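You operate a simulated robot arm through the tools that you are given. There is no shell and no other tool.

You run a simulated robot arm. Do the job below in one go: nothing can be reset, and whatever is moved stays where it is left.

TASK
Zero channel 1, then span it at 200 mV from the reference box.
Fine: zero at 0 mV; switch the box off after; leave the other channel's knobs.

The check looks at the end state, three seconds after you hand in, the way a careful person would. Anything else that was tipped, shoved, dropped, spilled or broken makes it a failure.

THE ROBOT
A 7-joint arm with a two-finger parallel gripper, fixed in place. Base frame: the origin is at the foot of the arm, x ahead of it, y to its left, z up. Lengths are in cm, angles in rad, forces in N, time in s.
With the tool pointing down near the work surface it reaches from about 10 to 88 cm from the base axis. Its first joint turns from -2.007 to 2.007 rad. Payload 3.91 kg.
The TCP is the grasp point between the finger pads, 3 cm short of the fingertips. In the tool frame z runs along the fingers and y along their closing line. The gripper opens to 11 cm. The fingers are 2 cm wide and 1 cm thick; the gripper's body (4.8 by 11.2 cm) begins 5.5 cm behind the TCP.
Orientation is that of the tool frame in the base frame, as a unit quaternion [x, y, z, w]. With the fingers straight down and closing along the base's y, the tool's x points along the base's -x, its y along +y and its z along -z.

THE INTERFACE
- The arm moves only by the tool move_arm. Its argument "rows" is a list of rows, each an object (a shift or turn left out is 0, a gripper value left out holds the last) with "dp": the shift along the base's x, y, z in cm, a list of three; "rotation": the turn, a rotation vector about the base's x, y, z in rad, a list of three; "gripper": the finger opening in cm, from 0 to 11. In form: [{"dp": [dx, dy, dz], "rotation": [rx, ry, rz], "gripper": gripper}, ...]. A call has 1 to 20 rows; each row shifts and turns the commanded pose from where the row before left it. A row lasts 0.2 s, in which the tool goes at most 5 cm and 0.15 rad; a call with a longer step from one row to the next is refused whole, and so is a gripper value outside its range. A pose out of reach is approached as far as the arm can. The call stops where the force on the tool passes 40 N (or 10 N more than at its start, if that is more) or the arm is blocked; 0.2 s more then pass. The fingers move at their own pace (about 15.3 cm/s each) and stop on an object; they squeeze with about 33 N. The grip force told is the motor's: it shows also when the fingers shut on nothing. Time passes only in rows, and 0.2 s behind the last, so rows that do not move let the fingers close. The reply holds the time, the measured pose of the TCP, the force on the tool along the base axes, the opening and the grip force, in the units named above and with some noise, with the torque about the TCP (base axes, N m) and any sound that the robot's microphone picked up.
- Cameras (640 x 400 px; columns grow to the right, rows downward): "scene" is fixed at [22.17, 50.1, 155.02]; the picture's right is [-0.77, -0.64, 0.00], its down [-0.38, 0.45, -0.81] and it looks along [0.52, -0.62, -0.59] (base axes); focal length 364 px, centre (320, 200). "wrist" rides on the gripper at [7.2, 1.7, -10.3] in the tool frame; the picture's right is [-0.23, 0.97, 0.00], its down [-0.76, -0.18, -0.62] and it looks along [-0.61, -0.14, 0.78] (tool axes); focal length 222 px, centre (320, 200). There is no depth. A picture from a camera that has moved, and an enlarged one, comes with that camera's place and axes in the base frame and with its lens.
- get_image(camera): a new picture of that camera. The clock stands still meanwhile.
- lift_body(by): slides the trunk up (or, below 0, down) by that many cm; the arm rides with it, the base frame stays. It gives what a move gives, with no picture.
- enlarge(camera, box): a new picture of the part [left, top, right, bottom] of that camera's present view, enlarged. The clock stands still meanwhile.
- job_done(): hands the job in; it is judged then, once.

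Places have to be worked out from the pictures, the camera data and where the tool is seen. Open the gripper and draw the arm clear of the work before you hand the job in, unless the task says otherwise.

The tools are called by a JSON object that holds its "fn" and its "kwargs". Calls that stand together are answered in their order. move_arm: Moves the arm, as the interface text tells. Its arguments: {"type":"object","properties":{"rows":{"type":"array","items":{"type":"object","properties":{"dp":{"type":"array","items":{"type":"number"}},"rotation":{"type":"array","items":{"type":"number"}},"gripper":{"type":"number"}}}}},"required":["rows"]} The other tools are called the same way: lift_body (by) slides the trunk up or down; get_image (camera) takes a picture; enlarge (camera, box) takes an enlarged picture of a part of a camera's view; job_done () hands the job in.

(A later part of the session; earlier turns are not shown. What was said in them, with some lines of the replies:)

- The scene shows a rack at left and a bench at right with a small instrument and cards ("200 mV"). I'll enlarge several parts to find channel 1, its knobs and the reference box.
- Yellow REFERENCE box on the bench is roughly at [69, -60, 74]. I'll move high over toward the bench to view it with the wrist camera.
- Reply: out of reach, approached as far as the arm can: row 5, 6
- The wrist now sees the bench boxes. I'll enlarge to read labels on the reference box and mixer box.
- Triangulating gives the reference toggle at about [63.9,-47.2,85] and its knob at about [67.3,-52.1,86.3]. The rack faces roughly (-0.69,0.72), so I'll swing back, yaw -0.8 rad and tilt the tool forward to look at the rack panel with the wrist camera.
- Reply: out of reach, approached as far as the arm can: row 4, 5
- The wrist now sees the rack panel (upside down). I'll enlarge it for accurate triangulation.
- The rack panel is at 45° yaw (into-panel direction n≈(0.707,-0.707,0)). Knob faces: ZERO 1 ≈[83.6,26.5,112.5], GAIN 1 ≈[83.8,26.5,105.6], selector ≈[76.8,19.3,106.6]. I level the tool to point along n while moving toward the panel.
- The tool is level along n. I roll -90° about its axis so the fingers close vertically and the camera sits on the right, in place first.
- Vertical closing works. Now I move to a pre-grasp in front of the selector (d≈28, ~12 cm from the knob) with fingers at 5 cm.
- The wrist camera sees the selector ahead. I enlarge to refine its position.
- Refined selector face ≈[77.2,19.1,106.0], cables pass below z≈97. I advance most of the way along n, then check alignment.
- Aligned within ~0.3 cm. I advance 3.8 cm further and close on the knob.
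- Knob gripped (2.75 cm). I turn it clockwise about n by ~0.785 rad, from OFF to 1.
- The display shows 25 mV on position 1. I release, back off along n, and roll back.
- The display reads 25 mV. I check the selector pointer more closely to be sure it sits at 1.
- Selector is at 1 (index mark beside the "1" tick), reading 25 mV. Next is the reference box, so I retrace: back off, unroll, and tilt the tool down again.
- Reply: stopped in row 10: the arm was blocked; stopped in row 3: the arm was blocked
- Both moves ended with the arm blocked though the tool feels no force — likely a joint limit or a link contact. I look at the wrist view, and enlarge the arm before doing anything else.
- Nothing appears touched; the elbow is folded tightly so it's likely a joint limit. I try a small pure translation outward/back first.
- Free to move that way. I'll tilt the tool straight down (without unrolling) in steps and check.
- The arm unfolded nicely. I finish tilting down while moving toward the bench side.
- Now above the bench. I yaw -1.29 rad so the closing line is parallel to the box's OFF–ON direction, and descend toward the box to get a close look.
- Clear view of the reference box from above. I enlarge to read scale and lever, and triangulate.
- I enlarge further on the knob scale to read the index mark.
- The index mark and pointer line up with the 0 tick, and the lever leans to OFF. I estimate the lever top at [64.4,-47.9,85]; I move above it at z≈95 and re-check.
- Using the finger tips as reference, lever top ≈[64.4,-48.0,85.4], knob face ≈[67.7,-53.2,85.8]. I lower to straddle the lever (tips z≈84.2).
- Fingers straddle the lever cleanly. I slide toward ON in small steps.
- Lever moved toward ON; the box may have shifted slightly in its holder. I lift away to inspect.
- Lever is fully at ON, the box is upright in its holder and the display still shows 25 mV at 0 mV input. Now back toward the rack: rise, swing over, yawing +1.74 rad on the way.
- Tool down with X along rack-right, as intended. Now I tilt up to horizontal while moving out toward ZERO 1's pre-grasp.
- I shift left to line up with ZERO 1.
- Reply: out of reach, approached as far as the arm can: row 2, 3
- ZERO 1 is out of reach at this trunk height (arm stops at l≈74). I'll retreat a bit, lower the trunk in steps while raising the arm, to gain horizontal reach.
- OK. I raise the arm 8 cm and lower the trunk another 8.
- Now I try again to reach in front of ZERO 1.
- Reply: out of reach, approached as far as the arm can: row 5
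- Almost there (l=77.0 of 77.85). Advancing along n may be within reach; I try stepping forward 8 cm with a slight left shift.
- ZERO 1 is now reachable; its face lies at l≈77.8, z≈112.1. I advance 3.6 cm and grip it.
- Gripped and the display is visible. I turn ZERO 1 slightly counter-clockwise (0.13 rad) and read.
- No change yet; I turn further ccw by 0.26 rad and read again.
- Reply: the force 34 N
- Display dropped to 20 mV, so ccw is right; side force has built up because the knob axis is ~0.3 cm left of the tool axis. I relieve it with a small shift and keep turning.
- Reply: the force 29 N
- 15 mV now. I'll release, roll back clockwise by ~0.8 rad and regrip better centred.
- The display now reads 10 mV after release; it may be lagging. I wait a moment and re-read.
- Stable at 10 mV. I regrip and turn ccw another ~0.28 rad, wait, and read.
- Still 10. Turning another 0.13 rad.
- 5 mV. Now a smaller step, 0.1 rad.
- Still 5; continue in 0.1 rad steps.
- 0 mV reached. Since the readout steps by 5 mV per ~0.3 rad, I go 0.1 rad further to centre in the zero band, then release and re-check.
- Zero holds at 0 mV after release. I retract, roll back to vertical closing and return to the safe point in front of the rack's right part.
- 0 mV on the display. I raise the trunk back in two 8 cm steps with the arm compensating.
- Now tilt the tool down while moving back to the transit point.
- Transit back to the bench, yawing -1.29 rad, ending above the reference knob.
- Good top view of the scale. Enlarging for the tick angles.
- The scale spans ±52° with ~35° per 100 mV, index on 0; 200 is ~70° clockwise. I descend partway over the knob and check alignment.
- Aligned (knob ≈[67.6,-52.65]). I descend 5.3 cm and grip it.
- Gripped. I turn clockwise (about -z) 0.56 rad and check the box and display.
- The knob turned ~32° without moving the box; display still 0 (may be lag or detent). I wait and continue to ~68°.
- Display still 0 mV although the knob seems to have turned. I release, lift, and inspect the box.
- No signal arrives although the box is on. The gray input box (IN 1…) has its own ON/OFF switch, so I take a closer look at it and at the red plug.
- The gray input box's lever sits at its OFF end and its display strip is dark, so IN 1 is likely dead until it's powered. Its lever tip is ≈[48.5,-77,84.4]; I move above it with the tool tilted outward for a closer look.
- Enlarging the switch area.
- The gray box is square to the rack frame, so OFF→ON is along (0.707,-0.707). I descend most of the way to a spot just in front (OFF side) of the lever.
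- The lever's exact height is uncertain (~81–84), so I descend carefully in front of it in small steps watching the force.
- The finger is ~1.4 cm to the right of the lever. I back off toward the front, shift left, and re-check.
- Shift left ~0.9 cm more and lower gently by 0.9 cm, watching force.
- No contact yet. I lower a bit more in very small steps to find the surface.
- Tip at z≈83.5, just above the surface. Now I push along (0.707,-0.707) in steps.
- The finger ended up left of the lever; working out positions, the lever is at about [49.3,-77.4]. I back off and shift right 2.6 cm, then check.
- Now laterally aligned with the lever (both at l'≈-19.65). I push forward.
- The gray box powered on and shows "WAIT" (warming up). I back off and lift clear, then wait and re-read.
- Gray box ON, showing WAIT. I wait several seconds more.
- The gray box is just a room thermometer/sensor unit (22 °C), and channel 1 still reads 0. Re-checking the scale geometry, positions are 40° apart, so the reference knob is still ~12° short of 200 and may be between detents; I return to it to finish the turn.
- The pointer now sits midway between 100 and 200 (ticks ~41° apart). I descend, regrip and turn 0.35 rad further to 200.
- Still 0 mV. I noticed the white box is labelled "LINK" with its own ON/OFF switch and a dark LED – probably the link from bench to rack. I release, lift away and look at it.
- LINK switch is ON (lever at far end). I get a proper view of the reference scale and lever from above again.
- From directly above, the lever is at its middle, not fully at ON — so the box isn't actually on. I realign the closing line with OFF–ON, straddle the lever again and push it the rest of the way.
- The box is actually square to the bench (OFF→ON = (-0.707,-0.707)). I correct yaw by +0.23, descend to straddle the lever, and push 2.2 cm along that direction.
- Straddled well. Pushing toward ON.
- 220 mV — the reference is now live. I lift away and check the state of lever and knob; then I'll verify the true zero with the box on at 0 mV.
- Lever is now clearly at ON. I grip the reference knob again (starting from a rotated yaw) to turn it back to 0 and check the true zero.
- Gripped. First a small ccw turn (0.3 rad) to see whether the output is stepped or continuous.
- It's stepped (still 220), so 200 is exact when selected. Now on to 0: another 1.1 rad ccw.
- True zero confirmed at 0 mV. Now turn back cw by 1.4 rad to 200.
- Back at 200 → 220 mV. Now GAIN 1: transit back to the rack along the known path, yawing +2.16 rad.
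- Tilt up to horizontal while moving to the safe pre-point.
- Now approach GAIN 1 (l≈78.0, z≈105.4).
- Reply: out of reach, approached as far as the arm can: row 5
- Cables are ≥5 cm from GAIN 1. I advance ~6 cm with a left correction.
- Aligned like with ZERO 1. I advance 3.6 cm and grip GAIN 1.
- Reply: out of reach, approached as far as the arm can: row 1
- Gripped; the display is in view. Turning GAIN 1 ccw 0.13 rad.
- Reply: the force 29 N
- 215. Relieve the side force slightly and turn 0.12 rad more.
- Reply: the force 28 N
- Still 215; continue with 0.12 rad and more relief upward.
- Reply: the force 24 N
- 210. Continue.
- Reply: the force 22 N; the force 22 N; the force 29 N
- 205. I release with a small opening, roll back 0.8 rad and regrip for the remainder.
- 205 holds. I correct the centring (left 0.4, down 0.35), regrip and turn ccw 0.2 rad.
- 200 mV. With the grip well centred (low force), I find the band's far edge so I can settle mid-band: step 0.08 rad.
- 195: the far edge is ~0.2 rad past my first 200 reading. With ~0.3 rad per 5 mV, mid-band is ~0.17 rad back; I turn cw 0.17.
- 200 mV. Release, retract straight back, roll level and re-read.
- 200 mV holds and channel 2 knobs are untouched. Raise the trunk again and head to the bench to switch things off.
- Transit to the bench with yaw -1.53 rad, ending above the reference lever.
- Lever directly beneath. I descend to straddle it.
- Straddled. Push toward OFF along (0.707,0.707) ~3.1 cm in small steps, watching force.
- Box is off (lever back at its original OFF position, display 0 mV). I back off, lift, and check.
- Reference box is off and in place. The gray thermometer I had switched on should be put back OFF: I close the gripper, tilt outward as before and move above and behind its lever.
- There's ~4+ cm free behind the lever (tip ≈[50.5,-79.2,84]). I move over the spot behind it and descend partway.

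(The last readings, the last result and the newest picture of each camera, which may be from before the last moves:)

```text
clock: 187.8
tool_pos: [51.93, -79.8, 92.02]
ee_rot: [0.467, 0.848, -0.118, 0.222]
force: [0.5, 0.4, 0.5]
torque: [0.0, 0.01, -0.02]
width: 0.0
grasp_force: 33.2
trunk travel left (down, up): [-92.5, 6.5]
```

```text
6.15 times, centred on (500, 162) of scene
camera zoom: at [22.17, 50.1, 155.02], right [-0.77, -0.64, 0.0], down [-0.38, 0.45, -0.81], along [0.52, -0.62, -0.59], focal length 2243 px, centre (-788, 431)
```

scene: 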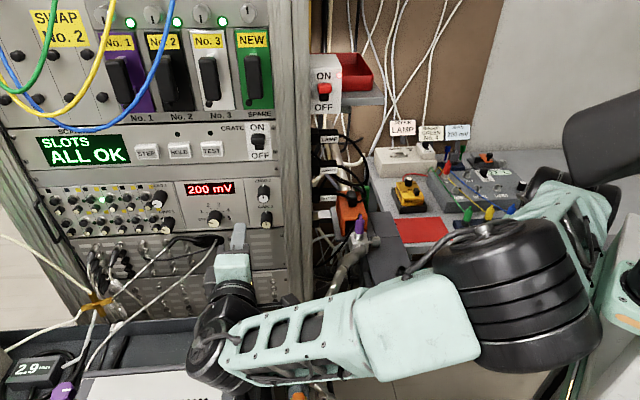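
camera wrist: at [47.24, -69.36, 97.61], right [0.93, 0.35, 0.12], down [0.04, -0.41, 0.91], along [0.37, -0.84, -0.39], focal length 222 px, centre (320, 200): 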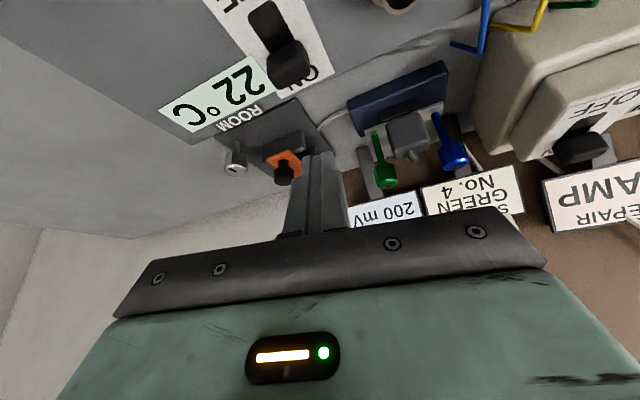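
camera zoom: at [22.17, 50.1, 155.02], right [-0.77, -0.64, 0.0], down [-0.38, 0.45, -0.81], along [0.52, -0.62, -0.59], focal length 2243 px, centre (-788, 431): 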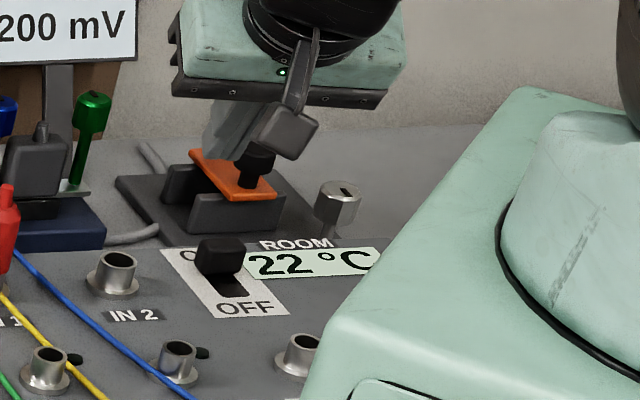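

Clearances look fine: the tip will land ~2.5 cm behind the lever, ~5 cm before the orange device. Descend.

{"fn": "move_arm", "kwargs": {"rows": [{"dp": [0, 0, -2]}, {"dp": [0, 0, -2]}, {"dp": [0, 0, -1.2]}, {}]}}

{"fn": "enlarge", "kwargs": {"camera": "scene", "box": [480, 150, 520, 190]}}

{"fn": "enlarge", "kwargs": {"camera": "wrist", "box": [220, 40, 400, 220]}}

```text
clock: 188.8
tool_pos: [51.96, -80.01, 86.93]
ee_rot: [0.467, 0.848, -0.117, 0.222]
force: [-0.2, 0.2, 0.2]
torque: [0.03, 0.0, 0.01]
width: 0.01
grasp_force: 32.8
trunk travel left (down, up): [-92.5, 6.5]
```

```text
10.00 times, centred on (500, 170) of scene
camera zoom: at [22.17, 50.1, 155.02], right [-0.77, -0.64, 0.0], down [-0.38, 0.45, -0.81], along [0.52, -0.62, -0.59], focal length 3645 px, centre (-1480, 500)
```

zoom: 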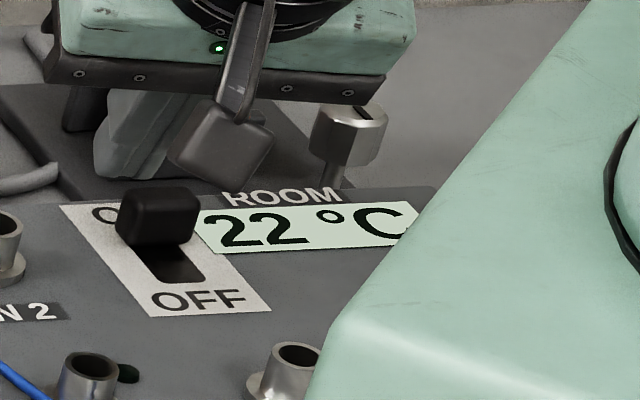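

```text
2.22 times, centred on (310, 130) of wrist
camera zoom: at [47.24, -69.37, 92.56], right [0.93, 0.35, 0.12], down [0.04, -0.41, 0.91], along [0.37, -0.84, -0.39], focal length 494 px, centre (342, 356)
```

zoom: 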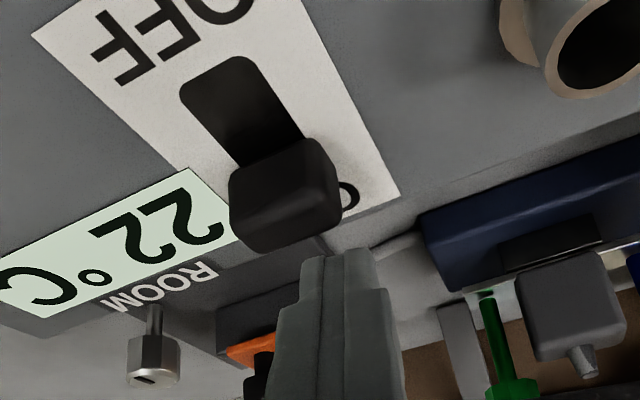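

Tip is behind the lever and laterally aligned. Lower 0.6 and pull toward OFF along (-0.707,0.707).

{"fn": "move_arm", "kwargs": {"rows": [{"dp": [0, 0, -0.3]}, {"dp": [0, 0, -0.3]}, {"dp": [-0.4, 0.4, 0]}, {"dp": [-0.4, 0.4, 0]}, {"dp": [-0.4, 0.4, 0]}, {"dp": [-0.4, 0.4, 0]}, {"dp": [-0.35, 0.35, 0]}, {}]}}

{"fn": "enlarge", "kwargs": {"camera": "scene", "box": [480, 150, 520, 190]}}

{"fn": "enlarge", "kwargs": {"camera": "wrist", "box": [220, 40, 400, 220]}}

```text
clock: 190.7
tool_pos: [49.94, -77.81, 86.3]
ee_rot: [0.467, 0.848, -0.117, 0.222]
force: [0.5, 0.5, -0.5]
torque: [-0.02, -0.02, -0.02]
width: 0.01
grasp_force: 32.5
trunk travel left (down, up): [-92.5, 6.5]
```

```text
10.00 times, centred on (500, 170) of scene
camera zoom: at [22.17, 50.1, 155.02], right [-0.77, -0.64, 0.0], down [-0.38, 0.45, -0.81], along [0.52, -0.62, -0.59], focal length 3645 px, centre (-1480, 500)
```

zoom: 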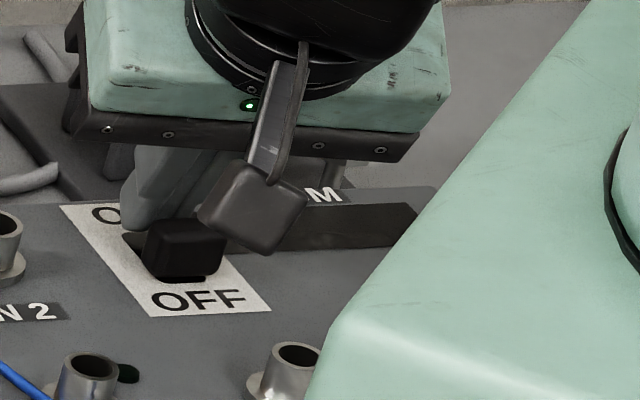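

```text
2.22 times, centred on (310, 130) of wrist
camera zoom: at [45.28, -67.24, 91.91], right [0.93, 0.35, 0.12], down [0.04, -0.41, 0.91], along [0.37, -0.84, -0.39], focal length 494 px, centre (342, 356)
```

zoom: 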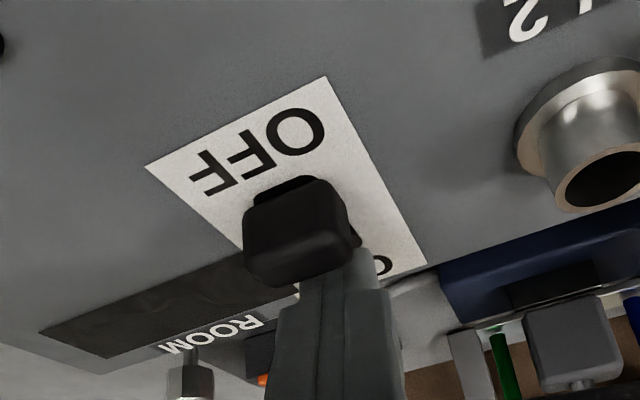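

The strip went dark (OFF). One small extra nudge, then back off and lift away.

{"fn": "move_arm", "kwargs": {"rows": [{"dp": [-0.25, 0.25, 0]}, {}, {"dp": [0.7, -0.7, 0]}, {"dp": [0.3, -0.3, 2.5]}, {"dp": [0, 0, 4]}, {"dp": [0, 1, 4]}, {"dp": [0, 2, 4]}, {}]}}

{"fn": "enlarge", "kwargs": {"camera": "scene", "box": [480, 140, 540, 200]}}

{"fn": "get_image", "kwargs": {"camera": "wrist"}}

{"fn": "get_image", "kwargs": {"camera": "scene"}}

```text
clock: 192.4
tool_pos: [50.81, -75.64, 100.94]
ee_rot: [0.468, 0.848, -0.118, 0.221]
force: [0.4, 0.1, 0.6]
torque: [-0.03, 0.0, 0.03]
width: 0.0
grasp_force: 33.0
trunk travel left (down, up): [-92.5, 6.5]
```

```text
6.67 times, centred on (510, 170) of scene
camera zoom: at [22.17, 50.1, 155.02], right [-0.77, -0.64, 0.0], down [-0.38, 0.45, -0.81], along [0.52, -0.62, -0.59], focal length 2430 px, centre (-947, 400)
```

zoom: 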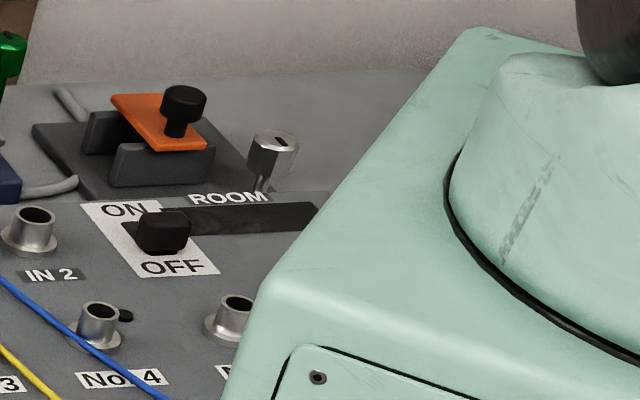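

```text
taken
camera wrist: at [46.12, -65.08, 106.47], right [0.93, 0.35, 0.12], down [0.04, -0.41, 0.91], along [0.37, -0.84, -0.39], focal length 222 px, centre (320, 200)
```

wrist: 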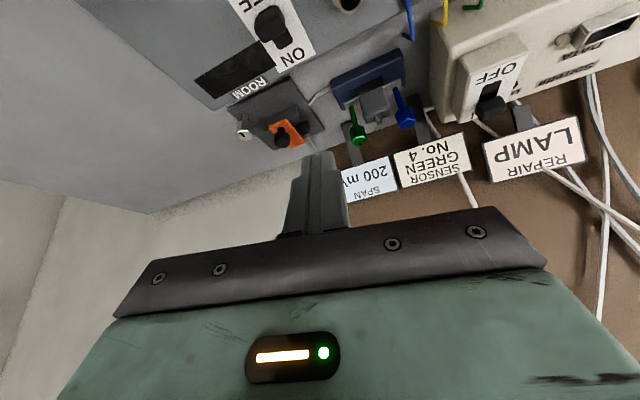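

```text
taken
```

scene: 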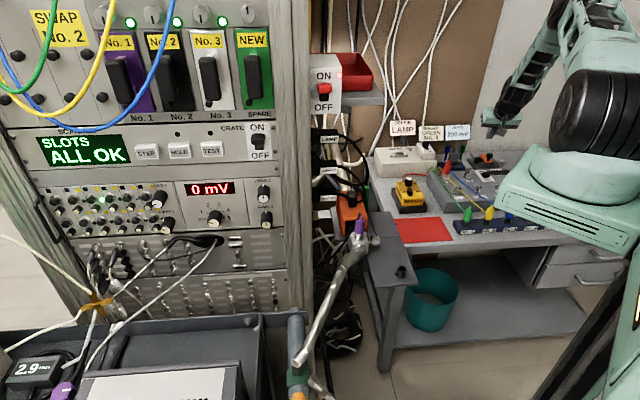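

Everything on the bench is back as found, with the reference box off and the display at 0 mV. I untilt, open the gripper and draw the arm clear.

{"fn": "move_arm", "kwargs": {"rows": [{"dp": [0, 3.5, 2.5], "rotation": [0.106, 0.066, 0]}, {"dp": [0, 3.5, 2.5], "rotation": [0.106, 0.066, 0]}, {"dp": [0, 3.5, 2.5], "rotation": [0.106, 0.066, 0]}, {"dp": [0, 3.5, 2.5], "rotation": [0.106, 0.066, 0]}, {"dp": [0, 4, 2.5], "gripper": 8}, {"dp": [0, 4, 2.5]}, {"dp": [0, 4, 2.5]}, {"dp": [-0.5, 4, 2.5]}, {"dp": [-0.5, 4, 0]}, {"dp": [-0.5, 4, 0]}, {}, {}]}}

{"fn": "get_image", "kwargs": {"camera": "scene"}}

{"fn": "enlarge", "kwargs": {"camera": "scene", "box": [140, 170, 290, 250]}}

{"fn": "enlarge", "kwargs": {"camera": "scene", "box": [370, 110, 570, 250]}}

```text
clock: 195.1
tool_pos: [49.24, -37.65, 120.85]
ee_rot: [0.484, 0.875, 0.003, 0.006]
force: [-0.1, 0.6, 0.5]
torque: [0.02, 0.02, 0.01]
width: 8.02
grasp_force: 0.0
trunk travel left (down, up): [-92.5, 6.5]
```

```text
taken
```

scene: 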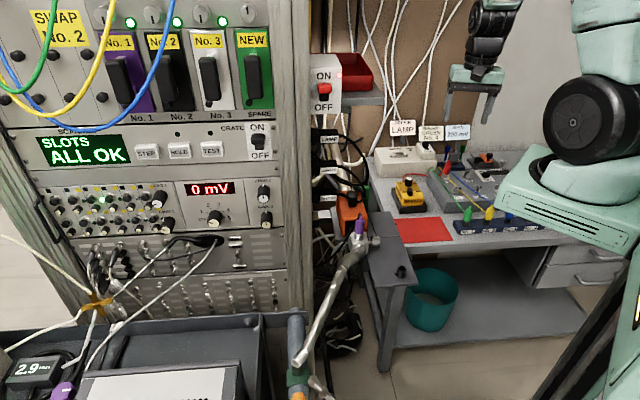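

```text
4.27 times, centred on (215, 210) of scene
camera zoom: at [22.17, 50.1, 155.02], right [-0.77, -0.64, 0.0], down [-0.38, 0.45, -0.81], along [0.52, -0.62, -0.59], focal length 1555 px, centre (768, 157)
```

zoom: 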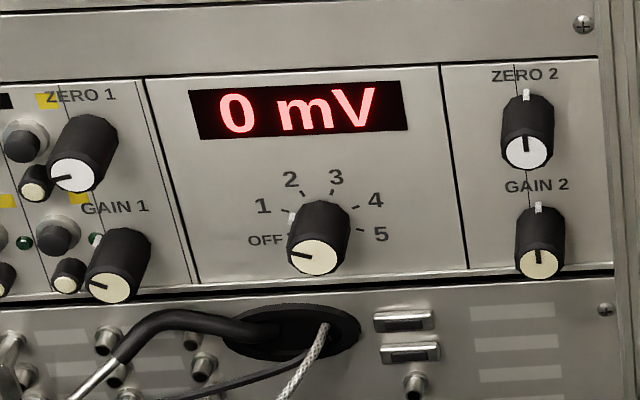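

```text
2.86 times, centred on (470, 180) of scene
camera zoom: at [22.17, 50.1, 155.02], right [-0.77, -0.64, 0.0], down [-0.38, 0.45, -0.81], along [0.52, -0.62, -0.59], focal length 1041 px, centre (-109, 257)
```

zoom: 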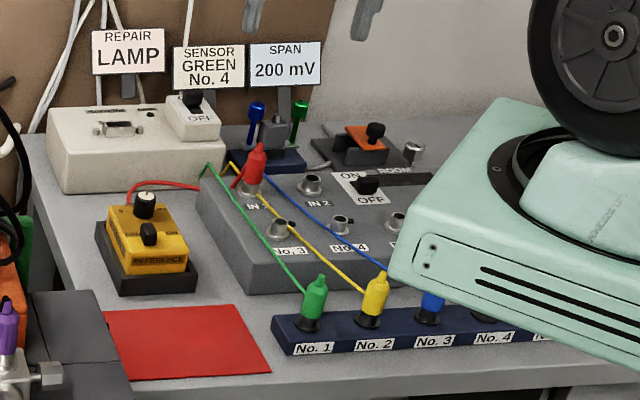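

Channel 1 is zeroed at 0 mV and spanned to 200 mV. The reference box is off, channel 2's knobs are untouched, and the arm is clear with the gripper open, so I'm handing in the job.

{"fn": "job_done", "kwargs": {}}

```text
The job is handed in.
```

Channel 1 is zeroed and spanned. It read 0 mV with the reference box on at 0 mV. After I adjusted GAIN 1, it read 200 mV with the box at 200 mV. I did not repeat the 0 mV check with the box on after changing the gain, but the display read 0 mV once the box was switched off. The display shows steps of 5 mV, so both settings are only good to within about half a step.

The reference box is off, and I did not touch the ZERO 2 or GAIN 2 knobs. A few things are not as I found them:

- **Reference box:** its dial is still at 200 mV. Pushing its lever shifted it slightly within its holder, but it is upright and in place.
- **Meter selector:** I moved it from OFF to 1 to read the channel and left it there.
- **Gray sensor unit:** I switched it on while working out why no signal was arriving. It turned out to be unrelated: the reference lever had stopped halfway and was not fully on. I put the gray unit's switch back to OFF.
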